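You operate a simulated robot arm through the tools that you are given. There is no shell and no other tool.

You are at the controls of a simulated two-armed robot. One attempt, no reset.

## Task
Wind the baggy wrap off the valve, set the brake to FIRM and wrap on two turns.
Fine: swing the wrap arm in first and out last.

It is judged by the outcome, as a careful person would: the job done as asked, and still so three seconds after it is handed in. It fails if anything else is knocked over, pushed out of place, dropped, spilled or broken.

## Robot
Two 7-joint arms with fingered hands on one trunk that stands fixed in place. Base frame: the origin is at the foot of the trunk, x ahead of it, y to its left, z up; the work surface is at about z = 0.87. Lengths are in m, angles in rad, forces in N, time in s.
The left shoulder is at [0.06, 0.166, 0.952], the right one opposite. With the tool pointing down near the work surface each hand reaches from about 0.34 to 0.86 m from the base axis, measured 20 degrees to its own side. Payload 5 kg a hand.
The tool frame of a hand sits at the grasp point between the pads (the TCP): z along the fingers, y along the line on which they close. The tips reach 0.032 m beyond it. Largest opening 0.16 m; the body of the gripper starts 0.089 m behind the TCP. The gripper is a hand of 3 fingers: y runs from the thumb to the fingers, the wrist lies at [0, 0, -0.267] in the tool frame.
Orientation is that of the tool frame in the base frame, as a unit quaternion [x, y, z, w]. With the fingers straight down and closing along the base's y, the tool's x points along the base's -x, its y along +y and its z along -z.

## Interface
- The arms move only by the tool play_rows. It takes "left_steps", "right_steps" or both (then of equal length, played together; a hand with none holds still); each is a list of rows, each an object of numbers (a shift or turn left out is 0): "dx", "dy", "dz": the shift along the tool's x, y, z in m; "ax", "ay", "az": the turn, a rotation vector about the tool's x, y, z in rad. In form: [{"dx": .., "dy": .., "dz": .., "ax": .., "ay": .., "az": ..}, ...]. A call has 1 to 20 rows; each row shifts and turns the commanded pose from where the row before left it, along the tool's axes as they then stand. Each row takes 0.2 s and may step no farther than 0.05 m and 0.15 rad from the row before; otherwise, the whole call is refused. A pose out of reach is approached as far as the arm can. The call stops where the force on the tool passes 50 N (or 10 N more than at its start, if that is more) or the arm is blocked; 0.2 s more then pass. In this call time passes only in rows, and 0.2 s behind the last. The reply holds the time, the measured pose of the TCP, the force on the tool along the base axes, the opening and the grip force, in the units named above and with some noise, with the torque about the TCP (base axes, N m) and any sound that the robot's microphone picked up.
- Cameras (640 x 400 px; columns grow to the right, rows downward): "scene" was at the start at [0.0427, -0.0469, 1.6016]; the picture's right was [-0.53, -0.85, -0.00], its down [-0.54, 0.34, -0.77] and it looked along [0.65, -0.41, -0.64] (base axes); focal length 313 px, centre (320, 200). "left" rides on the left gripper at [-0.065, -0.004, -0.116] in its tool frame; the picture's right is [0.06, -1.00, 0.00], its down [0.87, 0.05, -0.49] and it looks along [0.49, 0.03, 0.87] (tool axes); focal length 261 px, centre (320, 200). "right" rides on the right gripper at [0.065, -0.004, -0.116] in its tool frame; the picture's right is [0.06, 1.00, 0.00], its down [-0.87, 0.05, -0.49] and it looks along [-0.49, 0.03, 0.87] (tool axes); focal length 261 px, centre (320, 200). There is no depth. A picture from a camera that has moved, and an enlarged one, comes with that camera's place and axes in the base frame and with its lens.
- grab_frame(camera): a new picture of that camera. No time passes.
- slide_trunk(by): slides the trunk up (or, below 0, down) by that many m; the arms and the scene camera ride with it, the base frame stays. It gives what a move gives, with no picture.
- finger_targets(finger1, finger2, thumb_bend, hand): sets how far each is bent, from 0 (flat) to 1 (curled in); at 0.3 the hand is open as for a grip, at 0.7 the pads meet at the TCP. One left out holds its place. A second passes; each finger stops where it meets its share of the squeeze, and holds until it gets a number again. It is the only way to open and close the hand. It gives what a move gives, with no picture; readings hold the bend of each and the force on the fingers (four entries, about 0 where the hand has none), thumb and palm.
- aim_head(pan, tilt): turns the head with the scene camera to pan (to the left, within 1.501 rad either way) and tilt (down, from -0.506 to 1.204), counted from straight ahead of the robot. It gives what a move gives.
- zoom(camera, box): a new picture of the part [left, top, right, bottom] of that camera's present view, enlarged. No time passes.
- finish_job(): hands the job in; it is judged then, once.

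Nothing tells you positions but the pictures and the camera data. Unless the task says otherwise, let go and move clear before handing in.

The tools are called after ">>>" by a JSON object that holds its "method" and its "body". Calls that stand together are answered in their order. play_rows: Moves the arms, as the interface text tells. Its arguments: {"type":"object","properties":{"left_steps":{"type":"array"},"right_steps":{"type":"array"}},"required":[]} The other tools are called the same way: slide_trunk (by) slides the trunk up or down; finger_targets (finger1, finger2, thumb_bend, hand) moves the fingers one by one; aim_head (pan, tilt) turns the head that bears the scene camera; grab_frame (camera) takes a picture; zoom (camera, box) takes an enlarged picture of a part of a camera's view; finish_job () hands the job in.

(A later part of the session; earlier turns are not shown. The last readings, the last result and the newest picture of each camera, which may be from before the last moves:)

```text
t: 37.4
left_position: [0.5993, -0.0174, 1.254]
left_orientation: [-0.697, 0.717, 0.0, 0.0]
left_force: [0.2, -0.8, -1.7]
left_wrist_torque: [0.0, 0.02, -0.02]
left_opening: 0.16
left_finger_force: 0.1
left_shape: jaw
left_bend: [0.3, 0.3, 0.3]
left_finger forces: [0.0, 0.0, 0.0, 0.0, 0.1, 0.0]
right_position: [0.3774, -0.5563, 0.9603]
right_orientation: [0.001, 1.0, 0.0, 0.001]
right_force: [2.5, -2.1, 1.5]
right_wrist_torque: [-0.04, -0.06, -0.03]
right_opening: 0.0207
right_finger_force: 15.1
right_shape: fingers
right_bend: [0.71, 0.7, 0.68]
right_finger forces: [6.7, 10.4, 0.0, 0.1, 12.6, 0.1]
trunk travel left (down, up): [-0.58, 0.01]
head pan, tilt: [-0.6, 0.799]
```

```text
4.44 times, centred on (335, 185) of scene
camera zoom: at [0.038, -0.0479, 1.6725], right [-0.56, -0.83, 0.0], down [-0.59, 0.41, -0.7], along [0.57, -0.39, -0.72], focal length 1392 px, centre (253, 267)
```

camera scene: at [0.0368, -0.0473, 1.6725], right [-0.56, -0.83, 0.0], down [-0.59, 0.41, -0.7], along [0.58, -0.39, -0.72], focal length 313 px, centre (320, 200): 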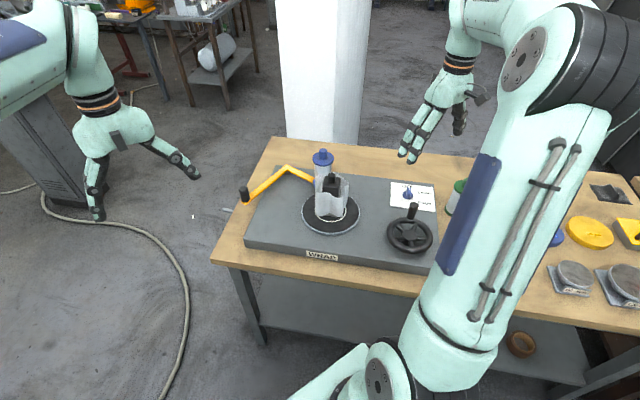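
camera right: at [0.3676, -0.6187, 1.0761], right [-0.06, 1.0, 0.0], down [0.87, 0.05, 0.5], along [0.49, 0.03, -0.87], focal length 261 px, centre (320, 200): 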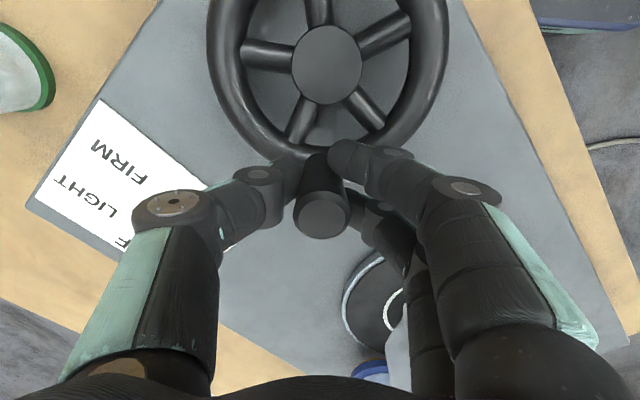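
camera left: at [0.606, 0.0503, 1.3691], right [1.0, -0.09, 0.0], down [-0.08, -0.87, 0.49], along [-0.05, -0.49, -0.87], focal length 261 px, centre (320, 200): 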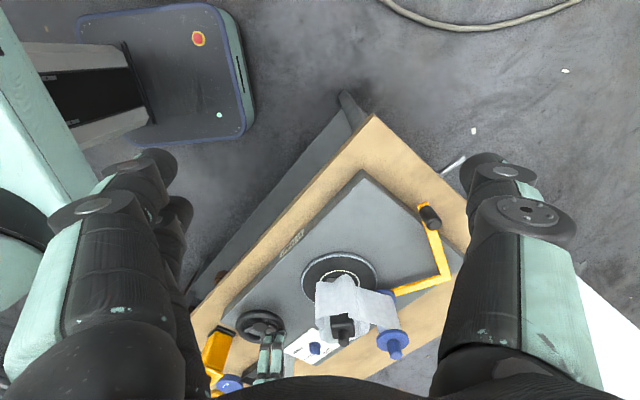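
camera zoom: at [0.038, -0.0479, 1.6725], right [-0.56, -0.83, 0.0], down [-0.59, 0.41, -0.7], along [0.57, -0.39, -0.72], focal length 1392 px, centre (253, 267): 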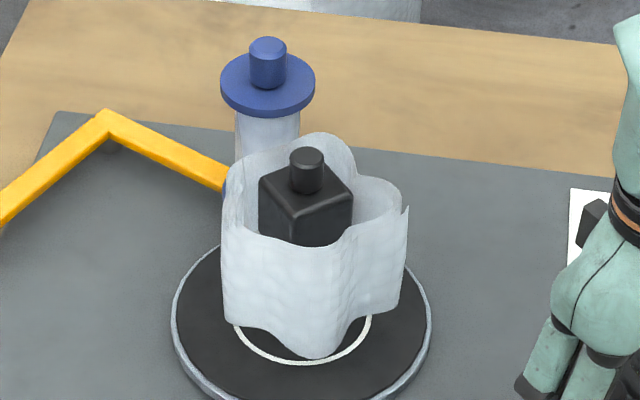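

The spool's film looks thinner and the wrap bulkier than a turn ago, which would mean clockwise is winding on. I'll measure with the same zoom as before.

>>> {"method": "zoom", "body": {"camera": "scene", "box": [315, 140, 355, 190]}}

>>> {"method": "zoom", "body": {"camera": "scene", "box": [305, 170, 365, 220]}}

```text
8.00 times, centred on (335, 165) of scene
camera zoom: at [0.038, -0.0479, 1.6725], right [-0.56, -0.83, 0.0], down [-0.59, 0.41, -0.7], along [0.57, -0.39, -0.72], focal length 2506 px, centre (200, 480)
```

zoom: 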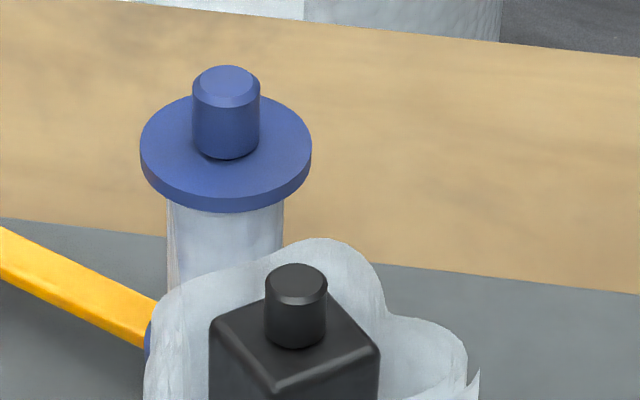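

```text
8.00 times, centred on (335, 195) of scene
camera zoom: at [0.038, -0.0479, 1.6725], right [-0.56, -0.83, 0.0], down [-0.59, 0.41, -0.7], along [0.57, -0.39, -0.72], focal length 2506 px, centre (200, 240)
```

zoom: 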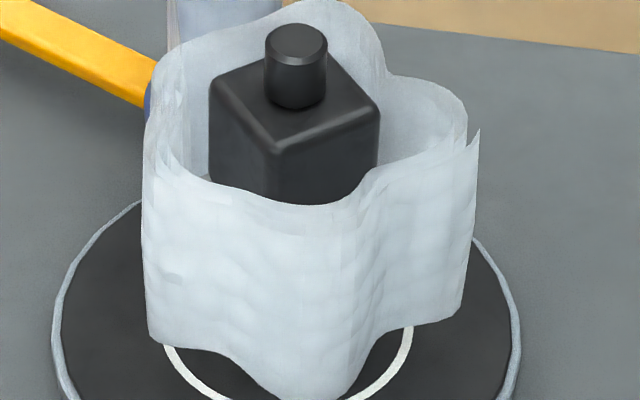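

The spool has measurably thinned (125 to 116 px) and more layers show on the wrap, so clockwise winds on. I reverse and wind off counter-clockwise.

>>> {"method": "play_rows", "body": {"right_steps": [{"dx": 0.01566, "dy": -0.00206}, {"dx": 0.01459, "dy": -0.00605}, {"dx": 0.01253, "dy": -0.00961}, {"dx": 0.00961, "dy": -0.01253}, {"dx": 0.00605, "dy": -0.01459}, {"dx": 0.00206, "dy": -0.01566}, {"dx": -0.00206, "dy": -0.01566}, {"dx": -0.00605, "dy": -0.01459}, {"dx": -0.00961, "dy": -0.01253}, {"dx": -0.01253, "dy": -0.00961}, {"dx": -0.01459, "dy": -0.00605}, {"dx": -0.01566, "dy": -0.00206}]}}

>>> {"method": "zoom", "body": {"camera": "left", "box": [280, 240, 430, 370]}}

>>> {"method": "zoom", "body": {"camera": "scene", "box": [315, 140, 355, 190]}}

```text
t: 40.0
left_position: [0.5997, -0.0171, 1.2534]
left_orientation: [-0.696, 0.718, 0.001, 0.001]
left_force: [-0.5, -0.7, -0.3]
left_wrist_torque: [0.01, 0.05, -0.03]
left_opening: 0.1603
left_finger_force: 0.1
left_shape: jaw
left_bend: [0.3, 0.3, 0.3]
left_finger forces: [0.0, 0.0, 0.0, 0.0, 0.0, 0.0]
right_position: [0.3769, -0.6759, 0.9622]
right_orientation: [0.001, 1.0, 0.001, 0.001]
right_force: [2.2, -0.3, -8.2]
right_wrist_torque: [-0.04, -0.04, -0.04]
right_opening: 0.0209
right_finger_force: 12.6
right_shape: fingers
right_bend: [0.71, 0.69, 0.68]
right_finger forces: [6.2, 10.1, 0.0, 0.0, 9.8, 0.0]
trunk travel left (down, up): [-0.58, 0.01]
head pan, tilt: [-0.6, 0.799]
```

```text
3.08 times, centred on (355, 305) of left
camera zoom: at [0.6058, 0.049, 1.3692], right [1.0, -0.09, 0.0], down [-0.08, -0.87, 0.49], along [-0.05, -0.49, -0.87], focal length 802 px, centre (212, -123)
```

zoom: 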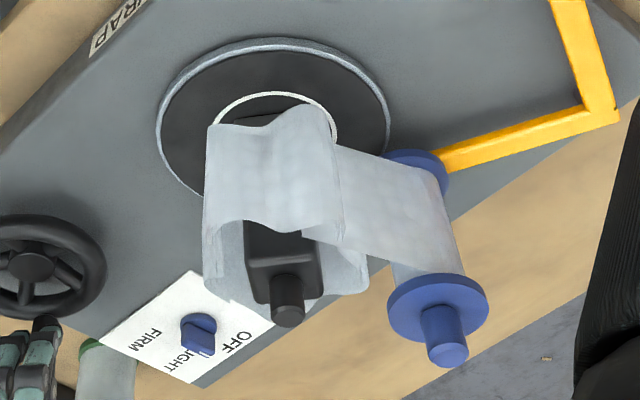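

```text
8.00 times, centred on (335, 165) of scene
camera zoom: at [0.0385, -0.0485, 1.6724], right [-0.56, -0.83, 0.0], down [-0.59, 0.4, -0.7], along [0.58, -0.39, -0.72], focal length 2506 px, centre (200, 480)
```

zoom: 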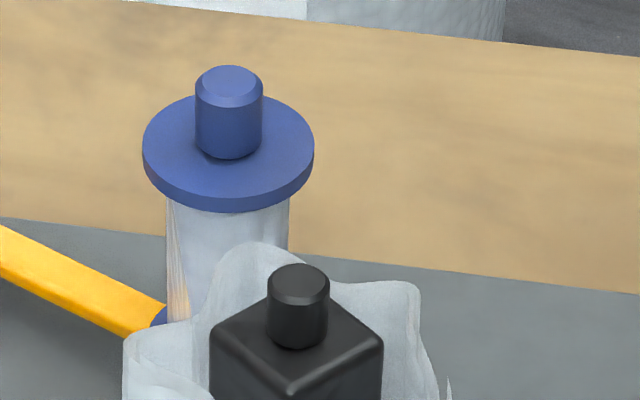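

Confirmed: the spool is growing again (116 to 122 px), so counter-clockwise is winding off. I continue with another half turn.

>>> {"method": "play_rows", "body": {"right_steps": [{"dx": -0.01566, "dy": 0.00206}, {"dx": -0.01459, "dy": 0.00605}, {"dx": -0.01253, "dy": 0.00961}, {"dx": -0.00961, "dy": 0.01253}, {"dx": -0.00605, "dy": 0.01459}, {"dx": -0.00206, "dy": 0.01566}, {"dx": 0.00206, "dy": 0.01566}, {"dx": 0.00605, "dy": 0.01459}, {"dx": 0.00961, "dy": 0.01253}, {"dx": 0.01253, "dy": 0.00961}, {"dx": 0.01459, "dy": 0.00605}, {"dx": 0.01566, "dy": 0.00206}]}}

>>> {"method": "zoom", "body": {"camera": "scene", "box": [305, 140, 365, 230]}}

```text
t: 42.6
left_position: [0.5984, -0.0163, 1.2556]
left_orientation: [-0.696, 0.718, 0.0, -0.001]
left_force: [0.0, -0.7, 0.2]
left_wrist_torque: [-0.01, -0.02, 0.0]
left_opening: 0.16
left_finger_force: 0.0
left_shape: jaw
left_bend: [0.3, 0.3, 0.3]
left_finger forces: [0.1, 0.0, 0.0, 0.1, 0.1, 0.1]
right_position: [0.3735, -0.5536, 0.9601]
right_orientation: [0.001, 1.0, 0.002, 0.002]
right_force: [-2.1, -6.2, 1.5]
right_wrist_torque: [-0.23, -0.02, 0.01]
right_opening: 0.0208
right_finger_force: 14.1
right_shape: fingers
right_bend: [0.71, 0.7, 0.68]
right_finger forces: [6.4, 8.1, 0.1, 0.0, 13.4, 0.0]
trunk travel left (down, up): [-0.58, 0.01]
head pan, tilt: [-0.6, 0.799]
```

```text
4.44 times, centred on (335, 185) of scene
camera zoom: at [0.0357, -0.0478, 1.6726], right [-0.56, -0.83, 0.0], down [-0.59, 0.4, -0.7], along [0.58, -0.39, -0.72], focal length 1392 px, centre (253, 267)
```

zoom: 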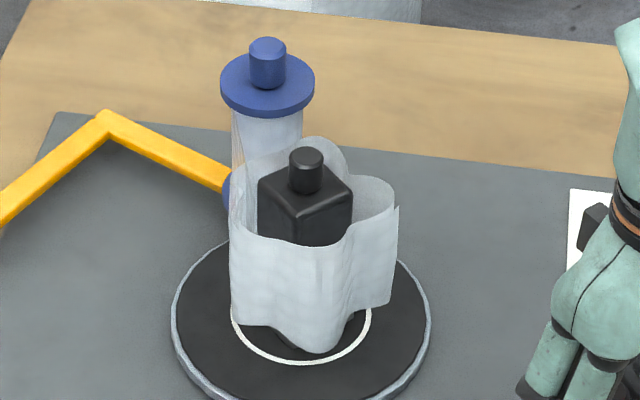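

>>> {"method": "play_rows", "body": {"right_steps": [{"dx": 0.01566, "dy": -0.00206}, {"dx": 0.01459, "dy": -0.00605}, {"dx": 0.01253, "dy": -0.00961}, {"dx": 0.00961, "dy": -0.01253}, {"dx": 0.00605, "dy": -0.01459}, {"dx": 0.00206, "dy": -0.01566}, {"dx": -0.00206, "dy": -0.01566}, {"dx": -0.00605, "dy": -0.01459}, {"dx": -0.00961, "dy": -0.01253}, {"dx": -0.01253, "dy": -0.00961}, {"dx": -0.01459, "dy": -0.00605}, {"dx": -0.01566, "dy": -0.00206}, {"dx": -0.01566, "dy": 0.00206}, {"dx": -0.01459, "dy": 0.00605}, {"dx": -0.01253, "dy": 0.00961}]}}

>>> {"method": "zoom", "body": {"camera": "scene", "box": [305, 140, 365, 230]}}

>>> {"method": "zoom", "body": {"camera": "left", "box": [280, 240, 430, 370]}}

```text
t: 45.8
left_position: [0.598, -0.0156, 1.2541]
left_orientation: [-0.697, 0.717, 0.0, 0.0]
left_force: [0.2, 0.3, -0.7]
left_wrist_torque: [-0.01, 0.04, -0.01]
left_opening: 0.1602
left_finger_force: 0.0
left_shape: jaw
left_bend: [0.3, 0.3, 0.3]
left_finger forces: [0.1, 0.0, 0.1, 0.1, 0.1, 0.0]
right_position: [0.4164, -0.6582, 0.9607]
right_orientation: [0.002, 1.0, 0.001, 0.002]
right_force: [-3.6, 6.5, 8.6]
right_wrist_torque: [0.2, 0.04, 0.02]
right_opening: 0.0203
right_finger_force: 15.1
right_shape: fingers
right_bend: [0.71, 0.7, 0.69]
right_finger forces: [9.4, 11.1, 0.0, 0.0, 9.9, 0.0]
trunk travel left (down, up): [-0.58, 0.01]
head pan, tilt: [-0.6, 0.799]
```

```text
4.44 times, centred on (335, 185) of scene
camera zoom: at [0.0365, -0.0459, 1.6726], right [-0.56, -0.83, 0.0], down [-0.59, 0.4, -0.7], along [0.58, -0.39, -0.72], focal length 1392 px, centre (253, 267)
```

zoom: 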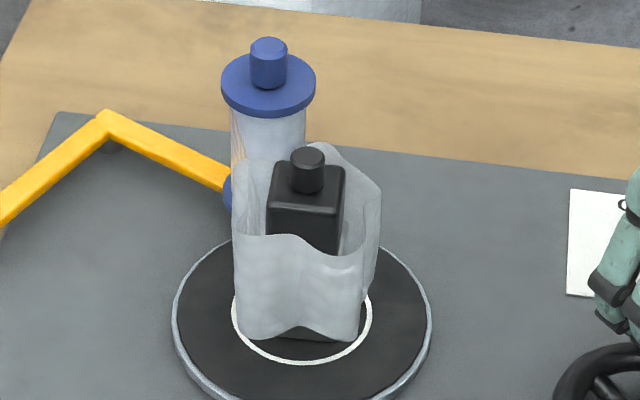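

```text
3.08 times, centred on (355, 305) of left
camera zoom: at [0.6043, 0.0514, 1.37], right [1.0, -0.09, 0.0], down [-0.08, -0.87, 0.49], along [-0.05, -0.49, -0.87], focal length 802 px, centre (212, -123)
```

zoom: 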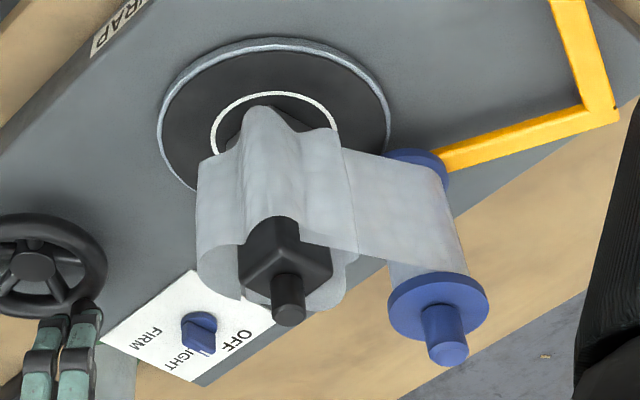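

I'm back at the starting wheel position with the wrap looking as it did originally. I continue counter-clockwise, checking the wrap as it comes off.

>>> {"method": "play_rows", "body": {"right_steps": [{"dx": -0.00961, "dy": 0.01253}, {"dx": -0.00605, "dy": 0.01459}, {"dx": -0.00206, "dy": 0.01566}, {"dx": 0.00206, "dy": 0.01566}, {"dx": 0.00605, "dy": 0.01459}, {"dx": 0.00961, "dy": 0.01253}, {"dx": 0.01253, "dy": 0.00961}, {"dx": 0.01459, "dy": 0.00605}, {"dx": 0.01566, "dy": 0.00206}]}}

>>> {"method": "zoom", "body": {"camera": "scene", "box": [305, 140, 365, 230]}}

>>> {"method": "zoom", "body": {"camera": "left", "box": [280, 240, 430, 370]}}

```text
t: 47.8
left_position: [0.5979, -0.0173, 1.2555]
left_orientation: [-0.696, 0.718, 0.0, 0.0]
left_force: [-0.3, 0.1, 0.1]
left_wrist_torque: [-0.01, -0.04, 0.01]
left_opening: 0.1601
left_finger_force: 0.1
left_shape: jaw
left_bend: [0.3, 0.3, 0.3]
left_finger forces: [0.0, 0.0, 0.0, 0.0, 0.1, 0.0]
right_position: [0.3709, -0.5569, 0.9615]
right_orientation: [0.003, 1.0, 0.0, -0.001]
right_force: [-3.8, 1.0, -5.4]
right_wrist_torque: [0.03, 0.06, -0.01]
right_opening: 0.0207
right_finger_force: 13.4
right_shape: fingers
right_bend: [0.71, 0.7, 0.68]
right_finger forces: [8.1, 9.4, 0.1, 0.0, 9.7, 0.1]
trunk travel left (down, up): [-0.58, 0.01]
head pan, tilt: [-0.6, 0.799]
```

```text
4.44 times, centred on (335, 185) of scene
camera zoom: at [0.0357, -0.0478, 1.6726], right [-0.57, -0.82, 0.0], down [-0.59, 0.41, -0.7], along [0.58, -0.39, -0.72], focal length 1392 px, centre (253, 267)
```

zoom: 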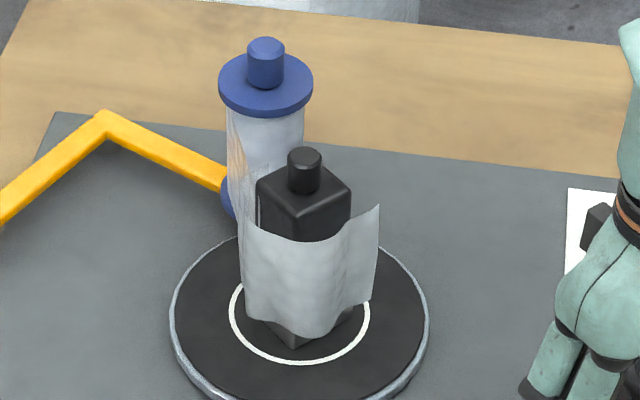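

```text
3.08 times, centred on (355, 305) of left
camera zoom: at [0.6036, 0.0488, 1.3704], right [1.0, -0.09, 0.0], down [-0.08, -0.87, 0.49], along [-0.05, -0.49, -0.87], focal length 802 px, centre (212, -123)
```

zoom: 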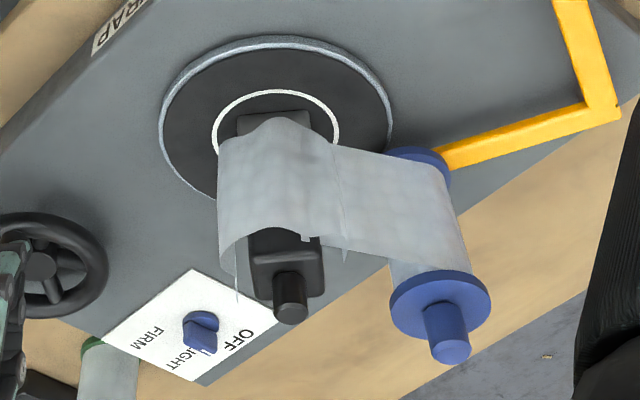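

About half a turn of baggy film remains on the valve. I continue 90° more.

>>> {"method": "play_rows", "body": {"right_steps": [{"dx": 0.01566, "dy": -0.00206}, {"dx": 0.01459, "dy": -0.00605}, {"dx": 0.01253, "dy": -0.00961}, {"dx": 0.00961, "dy": -0.01253}, {"dx": 0.00605, "dy": -0.01459}, {"dx": 0.00206, "dy": -0.01566}]}}

>>> {"method": "zoom", "body": {"camera": "scene", "box": [305, 140, 365, 230]}}

>>> {"method": "zoom", "body": {"camera": "left", "box": [280, 240, 430, 370]}}

```text
t: 49.2
left_position: [0.5987, -0.0181, 1.2544]
left_orientation: [-0.696, 0.718, 0.0, 0.001]
left_force: [-0.3, -0.6, -0.2]
left_wrist_torque: [0.01, 0.02, -0.02]
left_opening: 0.1602
left_finger_force: 0.0
left_shape: jaw
left_bend: [0.3, 0.3, 0.3]
left_finger forces: [0.0, 0.1, 0.0, 0.0, 0.1, 0.0]
right_position: [0.3134, -0.621, 0.963]
right_orientation: [0.002, 1.0, 0.001, 0.002]
right_force: [-6.4, -3.1, -9.2]
right_wrist_torque: [-0.06, 0.06, 0.05]
right_opening: 0.021
right_finger_force: 13.6
right_shape: fingers
right_bend: [0.71, 0.7, 0.68]
right_finger forces: [8.4, 7.6, 0.0, 0.0, 11.6, 0.0]
trunk travel left (down, up): [-0.58, 0.01]
head pan, tilt: [-0.6, 0.799]
```

```text
4.44 times, centred on (335, 185) of scene
camera zoom: at [0.0364, -0.0497, 1.6723], right [-0.57, -0.82, 0.0], down [-0.59, 0.41, -0.7], along [0.57, -0.39, -0.72], focal length 1392 px, centre (253, 267)
```

zoom: 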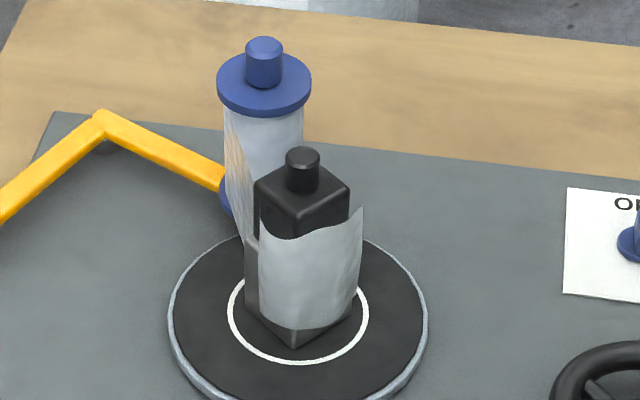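

```text
3.08 times, centred on (355, 305) of left
camera zoom: at [0.6044, 0.0472, 1.3699], right [1.0, -0.09, 0.0], down [-0.08, -0.87, 0.49], along [-0.05, -0.49, -0.87], focal length 802 px, centre (212, -123)
```

zoom: 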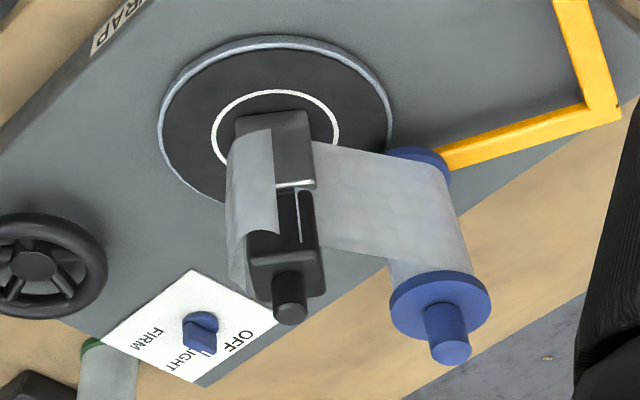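

About a quarter turn remains. I go on in smaller steps so as not to overshoot.

>>> {"method": "play_rows", "body": {"right_steps": [{"dx": -0.00206, "dy": -0.01566}, {"dx": -0.00605, "dy": -0.01459}, {"dx": -0.00961, "dy": -0.01253}]}}

>>> {"method": "zoom", "body": {"camera": "left", "box": [280, 240, 430, 370]}}

>>> {"method": "zoom", "body": {"camera": "scene", "box": [305, 140, 365, 230]}}

```text
t: 50.0
left_position: [0.5993, -0.0179, 1.2547]
left_orientation: [-0.697, 0.717, 0.001, 0.0]
left_force: [0.0, -0.3, -0.5]
left_wrist_torque: [0.04, 0.01, -0.03]
left_opening: 0.1597
left_finger_force: 0.1
left_shape: jaw
left_bend: [0.3, 0.3, 0.3]
left_finger forces: [0.0, 0.0, 0.0, 0.0, 0.1, 0.1]
right_position: [0.3335, -0.6609, 0.9623]
right_orientation: [0.001, 1.0, 0.001, 0.001]
right_force: [-4.5, -6.5, -3.4]
right_wrist_torque: [-0.24, 0.07, 0.04]
right_opening: 0.0215
right_finger_force: 14.5
right_shape: fingers
right_bend: [0.7, 0.69, 0.68]
right_finger forces: [7.7, 7.0, 0.0, 0.1, 14.1, 0.1]
trunk travel left (down, up): [-0.58, 0.01]
head pan, tilt: [-0.6, 0.799]
```

```text
3.08 times, centred on (355, 305) of left
camera zoom: at [0.6048, 0.048, 1.3699], right [1.0, -0.09, 0.0], down [-0.08, -0.87, 0.49], along [-0.05, -0.49, -0.87], focal length 802 px, centre (212, -123)
```

zoom: 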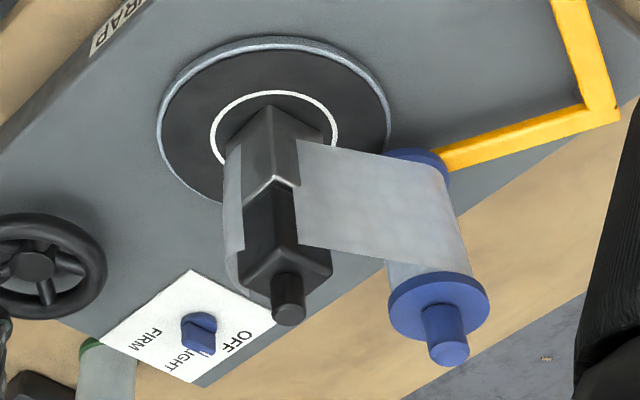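

```text
4.44 times, centred on (335, 185) of scene
camera zoom: at [0.0371, -0.0497, 1.6725], right [-0.56, -0.83, 0.0], down [-0.59, 0.41, -0.7], along [0.58, -0.39, -0.72], focal length 1392 px, centre (253, 267)
```

zoom: 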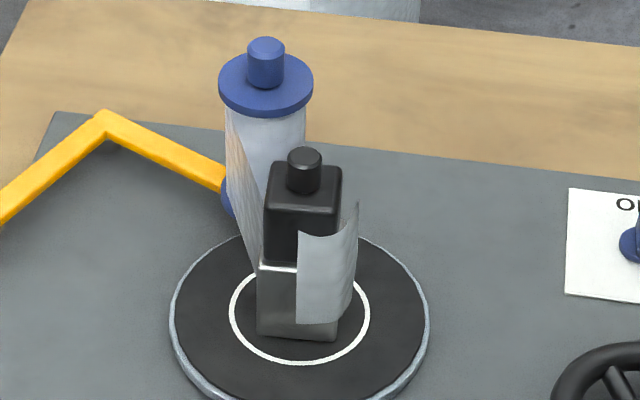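

>>> {"method": "play_rows", "body": {"right_steps": [{"dx": -0.01253, "dy": -0.00961}, {"dx": -0.01459, "dy": -0.00605}, {"dx": -0.01566, "dy": -0.00206}]}}

>>> {"method": "zoom", "body": {"camera": "left", "box": [280, 240, 430, 370]}}

>>> {"method": "zoom", "body": {"camera": "scene", "box": [305, 140, 365, 230]}}

```text
t: 50.8
left_position: [0.5989, -0.0169, 1.2545]
left_orientation: [-0.696, 0.718, 0.001, 0.0]
left_force: [1.0, -0.1, -0.1]
left_wrist_torque: [0.01, 0.04, 0.01]
left_opening: 0.1601
left_finger_force: 0.1
left_shape: jaw
left_bend: [0.3, 0.3, 0.3]
left_finger forces: [0.0, 0.1, 0.0, 0.0, 0.1, 0.0]
right_position: [0.3752, -0.6776, 0.9624]
right_orientation: [0.0, 1.0, 0.003, 0.001]
right_force: [2.1, 1.7, -8.6]
right_wrist_torque: [-0.02, -0.02, -0.03]
right_opening: 0.0207
right_finger_force: 13.2
right_shape: fingers
right_bend: [0.7, 0.69, 0.68]
right_finger forces: [7.4, 10.1, 0.0, 0.0, 9.2, 0.1]
trunk travel left (down, up): [-0.58, 0.01]
head pan, tilt: [-0.6, 0.799]
```

```text
3.08 times, centred on (355, 305) of left
camera zoom: at [0.6056, 0.0487, 1.3692], right [1.0, -0.09, 0.0], down [-0.08, -0.87, 0.49], along [-0.05, -0.49, -0.87], focal length 802 px, centre (212, -123)
```

zoom: 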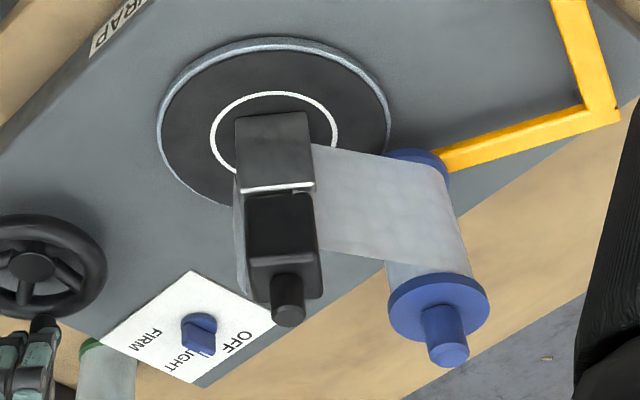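

```text
4.44 times, centred on (335, 185) of scene
camera zoom: at [0.0383, -0.0486, 1.6724], right [-0.56, -0.83, 0.0], down [-0.59, 0.4, -0.7], along [0.58, -0.39, -0.72], focal length 1392 px, centre (253, 267)
```

zoom: 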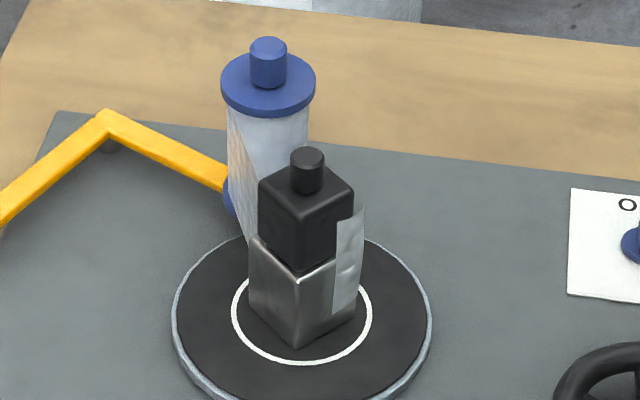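

>>> {"method": "play_rows", "body": {"right_steps": [{"dx": -0.01566, "dy": 0.00206}]}}

>>> {"method": "zoom", "body": {"camera": "scene", "box": [305, 140, 365, 230]}}

>>> {"method": "play_rows", "body": {"right_steps": [{"dx": -0.01459, "dy": 0.00605}]}}

>>> {"method": "zoom", "body": {"camera": "scene", "box": [305, 140, 365, 230]}}

>>> {"method": "zoom", "body": {"camera": "left", "box": [280, 240, 430, 370]}}

```text
t: 51.2
left_position: [0.6, -0.0158, 1.2544]
left_orientation: [-0.697, 0.717, 0.002, 0.0]
left_force: [0.3, 0.5, 0.1]
left_wrist_torque: [-0.03, -0.01, -0.01]
left_opening: 0.1599
left_finger_force: 0.3
left_shape: jaw
left_bend: [0.3, 0.3, 0.3]
left_finger forces: [0.1, 0.0, 0.0, 0.0, 0.1, 0.0]
right_position: [0.3942, -0.6741, 0.9632]
right_orientation: [0.0, 1.0, 0.0, 0.001]
right_force: [1.7, 2.3, -6.1]
right_wrist_torque: [0.07, 0.01, -0.01]
right_opening: 0.0208
right_finger_force: 13.6
right_shape: fingers
right_bend: [0.7, 0.69, 0.68]
right_finger forces: [8.0, 10.3, 0.1, 0.0, 8.8, 0.0]
trunk travel left (down, up): [-0.58, 0.01]
head pan, tilt: [-0.6, 0.799]
```

```text
4.44 times, centred on (335, 185) of scene
camera zoom: at [0.0391, -0.0478, 1.6725], right [-0.56, -0.83, 0.0], down [-0.59, 0.4, -0.7], along [0.57, -0.39, -0.72], focal length 1392 px, centre (253, 267)
```

zoom: 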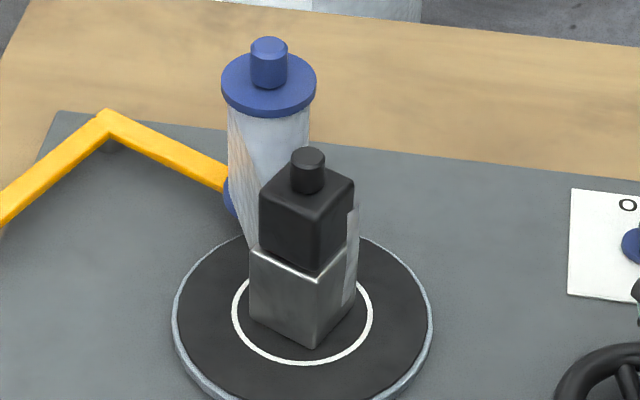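

```text
t: 51.6
left_position: [0.5998, -0.0152, 1.2543]
left_orientation: [-0.697, 0.717, 0.001, 0.0]
left_force: [0.6, 0.1, 0.4]
left_wrist_torque: [-0.02, 0.03, 0.02]
left_opening: 0.16
left_finger_force: 0.0
left_shape: jaw
left_bend: [0.3, 0.3, 0.3]
left_finger forces: [0.1, 0.0, 0.0, 0.0, 0.0, 0.1]
right_position: [0.4066, -0.6688, 0.9616]
right_orientation: [0.001, 1.0, 0.001, 0.001]
right_force: [-1.0, 4.0, -3.7]
right_wrist_torque: [0.05, 0.04, 0.02]
right_opening: 0.0205
right_finger_force: 13.8
right_shape: fingers
right_bend: [0.7, 0.69, 0.68]
right_finger forces: [9.2, 10.0, 0.0, 0.1, 9.1, 0.0]
trunk travel left (down, up): [-0.58, 0.01]
head pan, tilt: [-0.6, 0.799]
```

```text
4.44 times, centred on (335, 185) of scene
camera zoom: at [0.038, -0.047, 1.6726], right [-0.56, -0.83, 0.0], down [-0.59, 0.4, -0.7], along [0.57, -0.39, -0.72], focal length 1392 px, centre (253, 267)
```

zoom: 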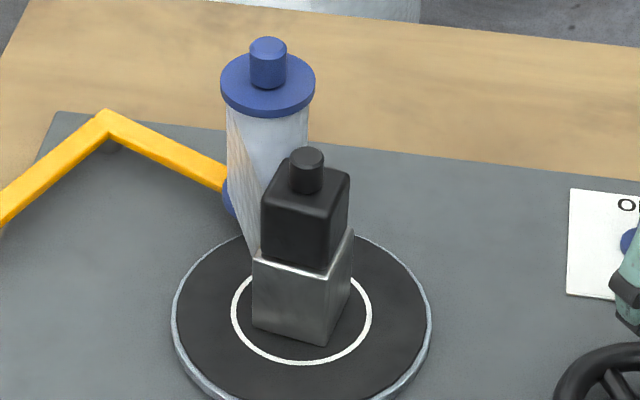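

```text
3.08 times, centred on (355, 305) of left
camera zoom: at [0.6056, 0.0503, 1.3693], right [1.0, -0.09, 0.0], down [-0.08, -0.87, 0.49], along [-0.05, -0.49, -0.87], focal length 802 px, centre (212, -123)
```

zoom: 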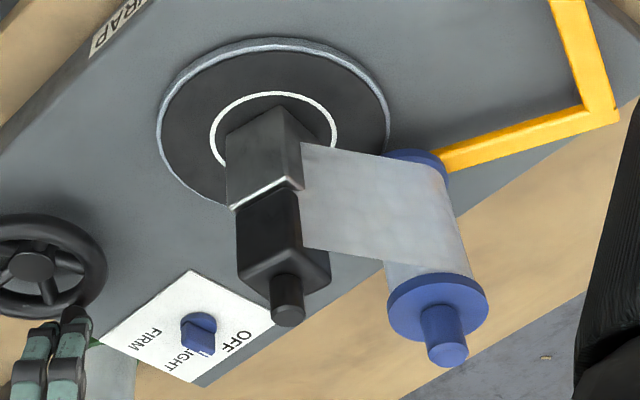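

The valve now looks bare, with only the lead web from the spool touching it. I turn 15° more counter-clockwise to be sure nothing baggy is left.

>>> {"method": "play_rows", "body": {"right_steps": [{"dx": -0.01253, "dy": 0.00961}]}}

>>> {"method": "zoom", "body": {"camera": "scene", "box": [305, 140, 365, 230]}}

>>> {"method": "zoom", "body": {"camera": "left", "box": [280, 240, 430, 370]}}

>>> {"method": "grab_frame", "body": {"camera": "right"}}

```text
t: 52.0
left_position: [0.5985, -0.0147, 1.2533]
left_orientation: [-0.697, 0.717, 0.0, 0.0]
left_force: [0.1, 0.7, 0.2]
left_wrist_torque: [-0.06, 0.07, 0.02]
left_opening: 0.1598
left_finger_force: 0.0
left_shape: jaw
left_bend: [0.3, 0.3, 0.3]
left_finger forces: [0.0, 0.0, 0.0, 0.0, 0.0, 0.0]
right_position: [0.4192, -0.6568, 0.9622]
right_orientation: [0.001, 1.0, 0.001, 0.0]
right_force: [-3.6, 4.8, -2.6]
right_wrist_torque: [0.1, 0.11, 0.03]
right_opening: 0.0208
right_finger_force: 14.6
right_shape: fingers
right_bend: [0.7, 0.69, 0.68]
right_finger forces: [10.4, 9.9, 0.0, 0.0, 8.8, 0.0]
trunk travel left (down, up): [-0.58, 0.01]
head pan, tilt: [-0.6, 0.799]
```

```text
4.44 times, centred on (335, 185) of scene
camera zoom: at [0.0376, -0.0463, 1.6725], right [-0.56, -0.83, 0.0], down [-0.59, 0.4, -0.7], along [0.57, -0.39, -0.72], focal length 1392 px, centre (253, 267)
```

zoom: 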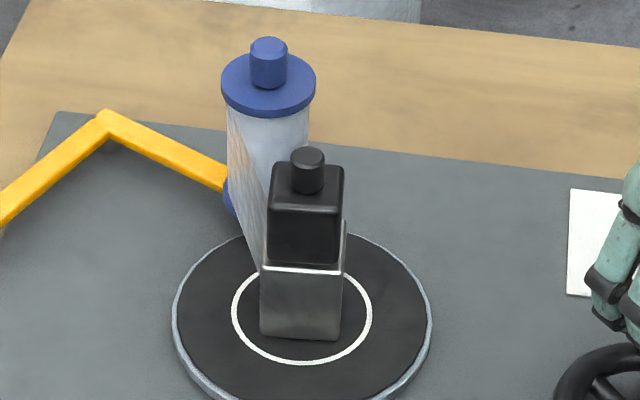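

```text
3.08 times, centred on (355, 305) of left
camera zoom: at [0.6053, 0.051, 1.3694], right [1.0, -0.09, 0.0], down [-0.08, -0.87, 0.49], along [-0.05, -0.49, -0.87], focal length 802 px, centre (212, -123)
```

zoom: 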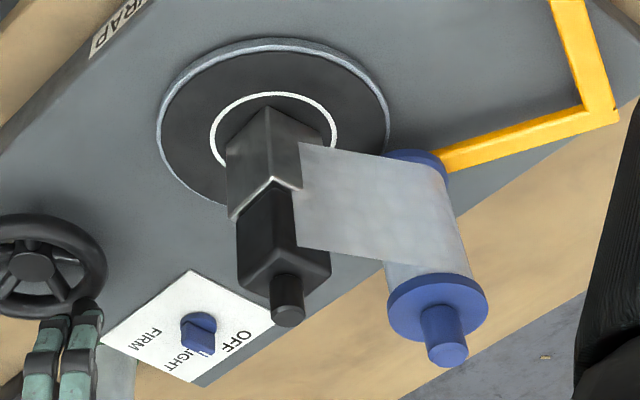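

```text
taken
camera right: at [0.3548, -0.6603, 1.0779], right [-0.06, 1.0, 0.0], down [0.87, 0.05, 0.49], along [0.49, 0.03, -0.87], focal length 261 px, centre (320, 200)
```

right: 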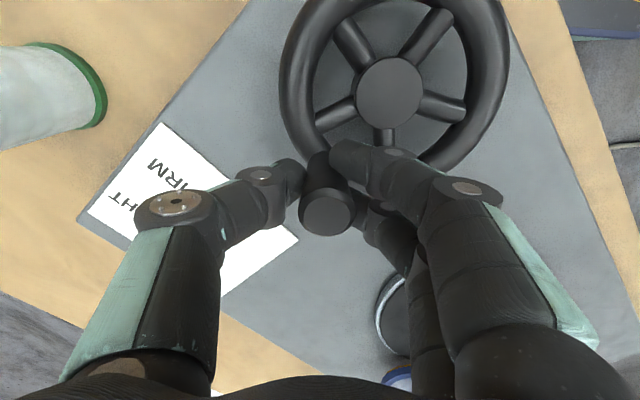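

>>> {"method": "zoom", "body": {"camera": "scene", "box": [320, 165, 350, 220]}}

>>> {"method": "zoom", "body": {"camera": "left", "box": [320, 270, 370, 320]}}

```text
7.27 times, centred on (335, 192) of scene
camera zoom: at [0.0376, -0.0463, 1.6725], right [-0.56, -0.83, 0.0], down [-0.59, 0.4, -0.7], along [0.57, -0.39, -0.72], focal length 2278 px, centre (211, 254)
```

zoom: 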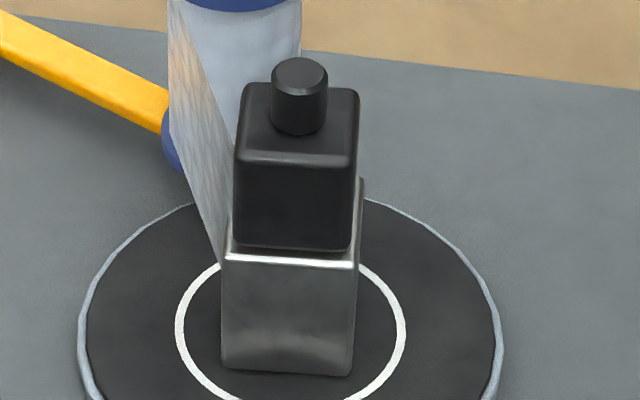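

```text
8.00 times, centred on (345, 295) of left
camera zoom: at [0.6053, 0.051, 1.3694], right [1.0, -0.09, 0.0], down [-0.08, -0.87, 0.49], along [-0.05, -0.49, -0.87], focal length 2085 px, centre (120, -560)
```

zoom: 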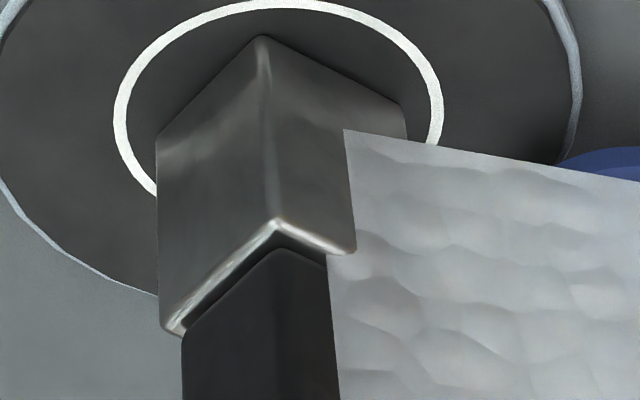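

The valve is bare: metal body, black cap, and only the lead web at its edge. I release the peg, lift clear and move over to inspect the brake lever.

>>> {"method": "finger_targets", "body": {"hand": "right", "finger1": 0.3, "finger2": 0.3, "thumb_bend": 0.3}}

>>> {"method": "play_rows", "body": {"right_steps": [{"dz": -0.04}, {"dz": -0.04}, {"dz": -0.04}, {"dx": -0.02, "dy": -0.03, "dz": -0.01}, {"dx": -0.02, "dy": -0.03, "dz": -0.01}, {"dx": -0.02, "dy": -0.03, "dz": -0.01}]}}

>>> {"method": "grab_frame", "body": {"camera": "right"}}

>>> {"method": "zoom", "body": {"camera": "scene", "box": [300, 130, 460, 260]}}

```text
t: 53.0
left_position: [0.5995, -0.0147, 1.2557]
left_orientation: [-0.696, 0.718, 0.0, 0.0]
left_force: [-0.4, -0.2, 0.4]
left_wrist_torque: [0.04, 0.01, -0.01]
left_opening: 0.1599
left_finger_force: 0.1
left_shape: jaw
left_bend: [0.3, 0.3, 0.3]
left_finger forces: [0.0, 0.0, 0.1, 0.0, 0.0, 0.0]
right_position: [0.4179, -0.66, 0.9614]
right_orientation: [0.002, 1.0, 0.001, 0.001]
right_force: [0.6, 0.6, -0.1]
right_wrist_torque: [0.01, -0.02, 0.0]
right_opening: 0.1675
right_finger_force: 0.0
right_shape: fingers
right_bend: [0.3, 0.3, 0.3]
right_finger forces: [0.0, 0.0, 0.0, 0.0, 0.1, 0.0]
trunk travel left (down, up): [-0.58, 0.01]
head pan, tilt: [-0.6, 0.799]
```

```text
t: 54.4
left_position: [0.5999, -0.0174, 1.2545]
left_orientation: [-0.696, 0.718, 0.001, 0.0]
left_force: [-0.1, -1.4, -0.4]
left_wrist_torque: [0.05, 0.02, 0.02]
left_opening: 0.1598
left_finger_force: 0.1
left_shape: jaw
left_bend: [0.3, 0.3, 0.3]
left_finger forces: [0.0, 0.0, 0.1, 0.1, 0.1, 0.0]
right_position: [0.4803, -0.7523, 1.1077]
right_orientation: [0.001, 1.0, 0.002, 0.0]
right_force: [0.3, -0.7, 0.3]
right_wrist_torque: [0.03, 0.02, -0.02]
right_opening: 0.1678
right_finger_force: 0.1
right_shape: fingers
right_bend: [0.3, 0.3, 0.3]
right_finger forces: [0.1, 0.0, 0.0, 0.0, 0.0, 0.0]
trunk travel left (down, up): [-0.58, 0.01]
head pan, tilt: [-0.6, 0.799]
```

```text
taken
camera right: at [0.4166, -0.7541, 1.2236], right [-0.06, 1.0, 0.0], down [0.87, 0.05, 0.49], along [0.49, 0.03, -0.87], focal length 261 px, centre (320, 200)
```

right: 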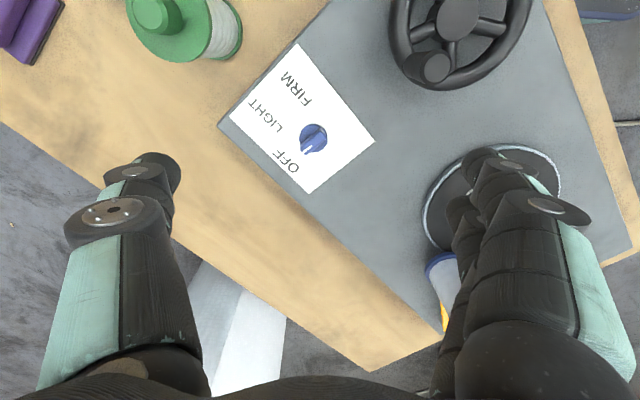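

```text
3.08 times, centred on (380, 195) of scene
camera zoom: at [0.0382, -0.0494, 1.6724], right [-0.56, -0.83, 0.0], down [-0.59, 0.41, -0.7], along [0.57, -0.39, -0.72], focal length 964 px, centre (135, 215)
```

zoom: 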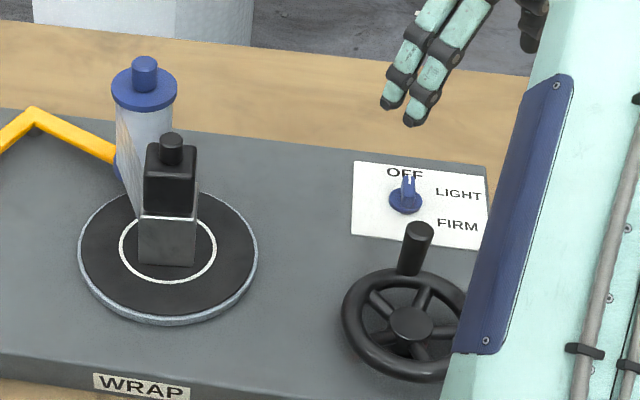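

>>> {"method": "zoom", "body": {"camera": "right", "box": [210, 40, 390, 210]}}

>>> {"method": "zoom", "body": {"camera": "scene", "box": [385, 175, 435, 215]}}

>>> {"method": "zoom", "body": {"camera": "left", "box": [270, 320, 350, 380]}}

```text
2.35 times, centred on (300, 125) of right
camera zoom: at [0.4166, -0.7541, 1.2236], right [-0.06, 1.0, 0.0], down [0.87, 0.05, 0.49], along [0.49, 0.03, -0.87], focal length 613 px, centre (367, 376)
```

zoom: 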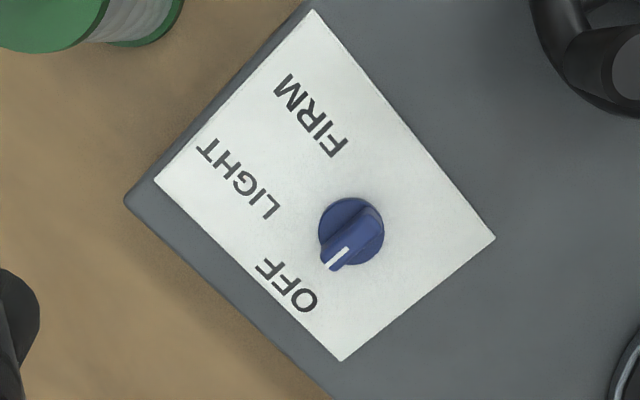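

```text
10.00 times, centred on (410, 195) of scene
camera zoom: at [0.0382, -0.0494, 1.6724], right [-0.56, -0.83, 0.0], down [-0.59, 0.41, -0.7], along [0.57, -0.39, -0.72], focal length 3132 px, centre (-580, 250)
```

zoom: 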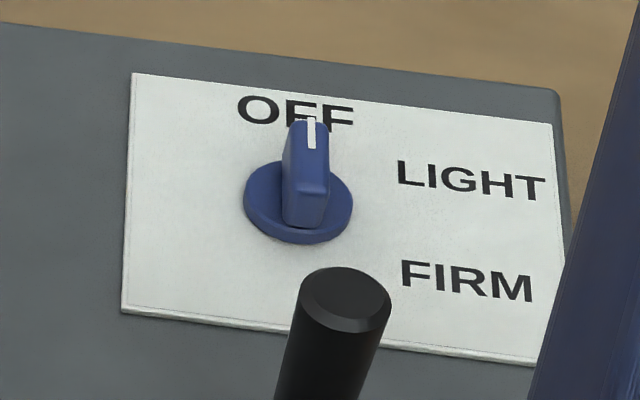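

```text
6.67 times, centred on (310, 350) of left
camera zoom: at [0.6058, 0.048, 1.3691], right [1.0, -0.09, 0.0], down [-0.08, -0.87, 0.49], along [-0.05, -0.49, -0.87], focal length 1738 px, centre (387, -800)
```

zoom: 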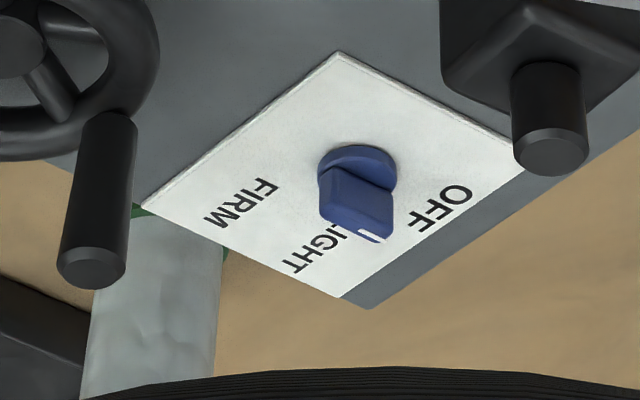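

The brake is a rotary knob with a raised bar pointing at OFF. It sits near (0.515,-0.756), with the bar top at z ≈ 0.908, and FIRM is about 110° clockwise. I'll test in the air that the wrist can turn through the range I need.

>>> {"method": "play_rows", "body": {"right_steps": [{"dx": -0.007, "dy": -0.001, "az": 0.135}, {"az": 0.135}, {"az": 0.135}, {"az": 0.135}, {"az": 0.135}, {"az": 0.135}, {"az": 0.135}, {"az": 0.135}, {"az": 0.135}, {"az": 0.135}, {"az": 0.135}, {"az": 0.135}, {"az": 0.135}, {"az": 0.135}, {"az": 0.135}, {"az": 0.135}, {"az": 0.135}, {"az": 0.135}, {"az": 0.135}, {"az": 0.135}]}}

>>> {"method": "grab_frame", "body": {"camera": "right"}}

```text
t: 58.6
left_position: [0.598, -0.0161, 1.2551]
left_orientation: [-0.696, 0.718, 0.001, 0.001]
left_force: [-0.9, -0.1, -0.1]
left_wrist_torque: [-0.04, 0.01, 0.0]
left_opening: 0.1602
left_finger_force: 0.1
left_shape: jaw
left_bend: [0.3, 0.3, 0.3]
left_finger forces: [0.0, 0.1, 0.1, 0.1, 0.0, 0.0]
right_position: [0.4837, -0.7499, 1.1114]
right_orientation: [0.976, 0.217, 0.001, 0.0]
right_force: [-0.1, 0.5, -0.1]
right_wrist_torque: [-0.01, -0.01, -0.01]
right_opening: 0.1678
right_finger_force: 0.1
right_shape: fingers
right_bend: [0.3, 0.3, 0.3]
right_finger forces: [0.0, 0.0, 0.0, 0.0, 0.0, 0.1]
trunk travel left (down, up): [-0.58, 0.01]
head pan, tilt: [-0.6, 0.799]
```

```text
taken
camera right: at [0.5423, -0.7183, 1.2266], right [0.48, -0.88, 0.0], down [-0.77, -0.42, 0.49], along [-0.43, -0.23, -0.87], focal length 261 px, centre (320, 200)
```

right: 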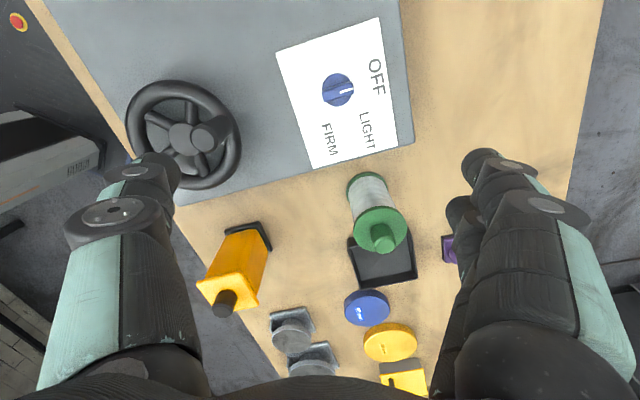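

The wrist covers the whole range. I rotate back so the fingers close across the bar, position above the knob and check the alignment.

>>> {"method": "play_rows", "body": {"right_steps": [{"az": -0.137}, {"az": -0.137}, {"az": -0.137}, {"az": -0.137}, {"az": -0.137}, {"az": -0.137}, {"az": -0.137}, {"az": -0.137}, {"az": -0.137}, {"az": -0.137}, {"az": -0.137}, {"az": -0.137}, {"az": -0.137}, {"az": -0.137}, {"dx": -0.009, "dy": 0.0066, "dz": 0.03}, {"dx": -0.009, "dy": 0.0066, "dz": 0.03}, {"dx": -0.009, "dy": 0.0066, "dz": 0.03}]}}

>>> {"method": "grab_frame", "body": {"camera": "right"}}

>>> {"method": "zoom", "body": {"camera": "scene", "box": [350, 130, 470, 240]}}

>>> {"method": "zoom", "body": {"camera": "left", "box": [250, 290, 390, 390]}}

```text
t: 62.2
left_position: [0.6001, -0.0163, 1.2526]
left_orientation: [-0.696, 0.718, 0.001, 0.0]
left_force: [0.3, -0.1, 0.5]
left_wrist_torque: [0.02, -0.01, -0.01]
left_opening: 0.1598
left_finger_force: 0.0
left_shape: jaw
left_bend: [0.3, 0.3, 0.3]
left_finger forces: [0.0, 0.1, 0.0, 0.0, 0.0, 0.0]
right_position: [0.52, -0.7562, 1.0177]
right_orientation: [0.382, 0.924, 0.001, 0.0]
right_force: [0.8, -0.2, 0.0]
right_wrist_torque: [0.05, 0.01, -0.01]
right_opening: 0.1678
right_finger_force: 0.1
right_shape: fingers
right_bend: [0.3, 0.3, 0.3]
right_finger forces: [0.0, 0.1, 0.0, 0.1, 0.0, 0.0]
trunk travel left (down, up): [-0.58, 0.01]
head pan, tilt: [-0.6, 0.799]
```

```text
taken
camera right: at [0.4717, -0.7121, 1.1333], right [0.66, 0.75, 0.0], down [0.65, -0.58, 0.49], along [0.37, -0.32, -0.87], focal length 261 px, centre (320, 200)
```

right: 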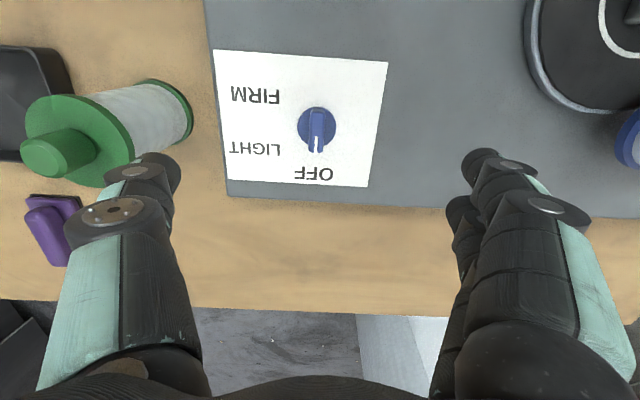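

```text
3.64 times, centred on (410, 185) of scene
camera zoom: at [0.038, -0.0486, 1.6725], right [-0.56, -0.83, 0.0], down [-0.59, 0.41, -0.7], along [0.57, -0.39, -0.72], focal length 1139 px, centre (-7, 254)
```

zoom: 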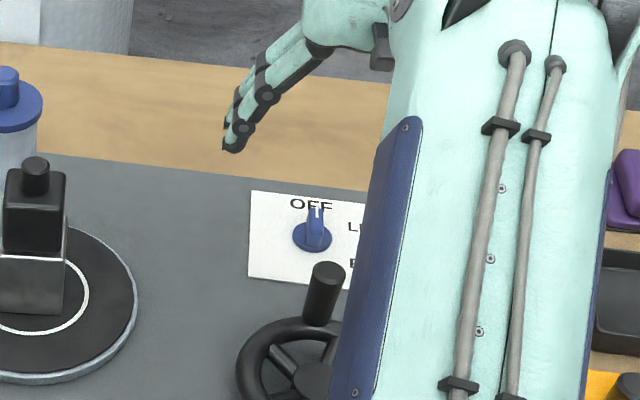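

```text
4.00 times, centred on (320, 340) of left
camera zoom: at [0.6055, 0.0488, 1.3693], right [1.0, -0.09, 0.0], down [-0.08, -0.87, 0.49], along [-0.05, -0.49, -0.87], focal length 1043 px, centre (320, -360)
```

zoom: 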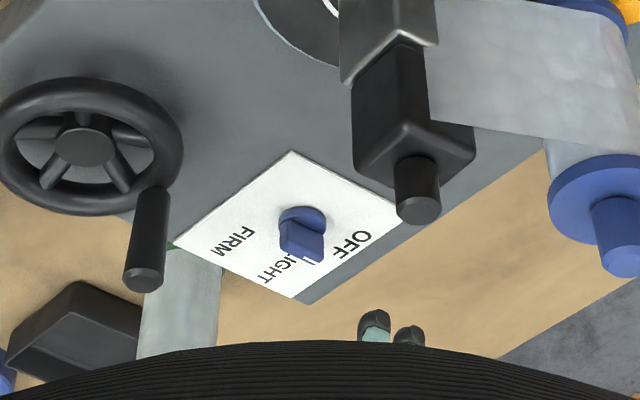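

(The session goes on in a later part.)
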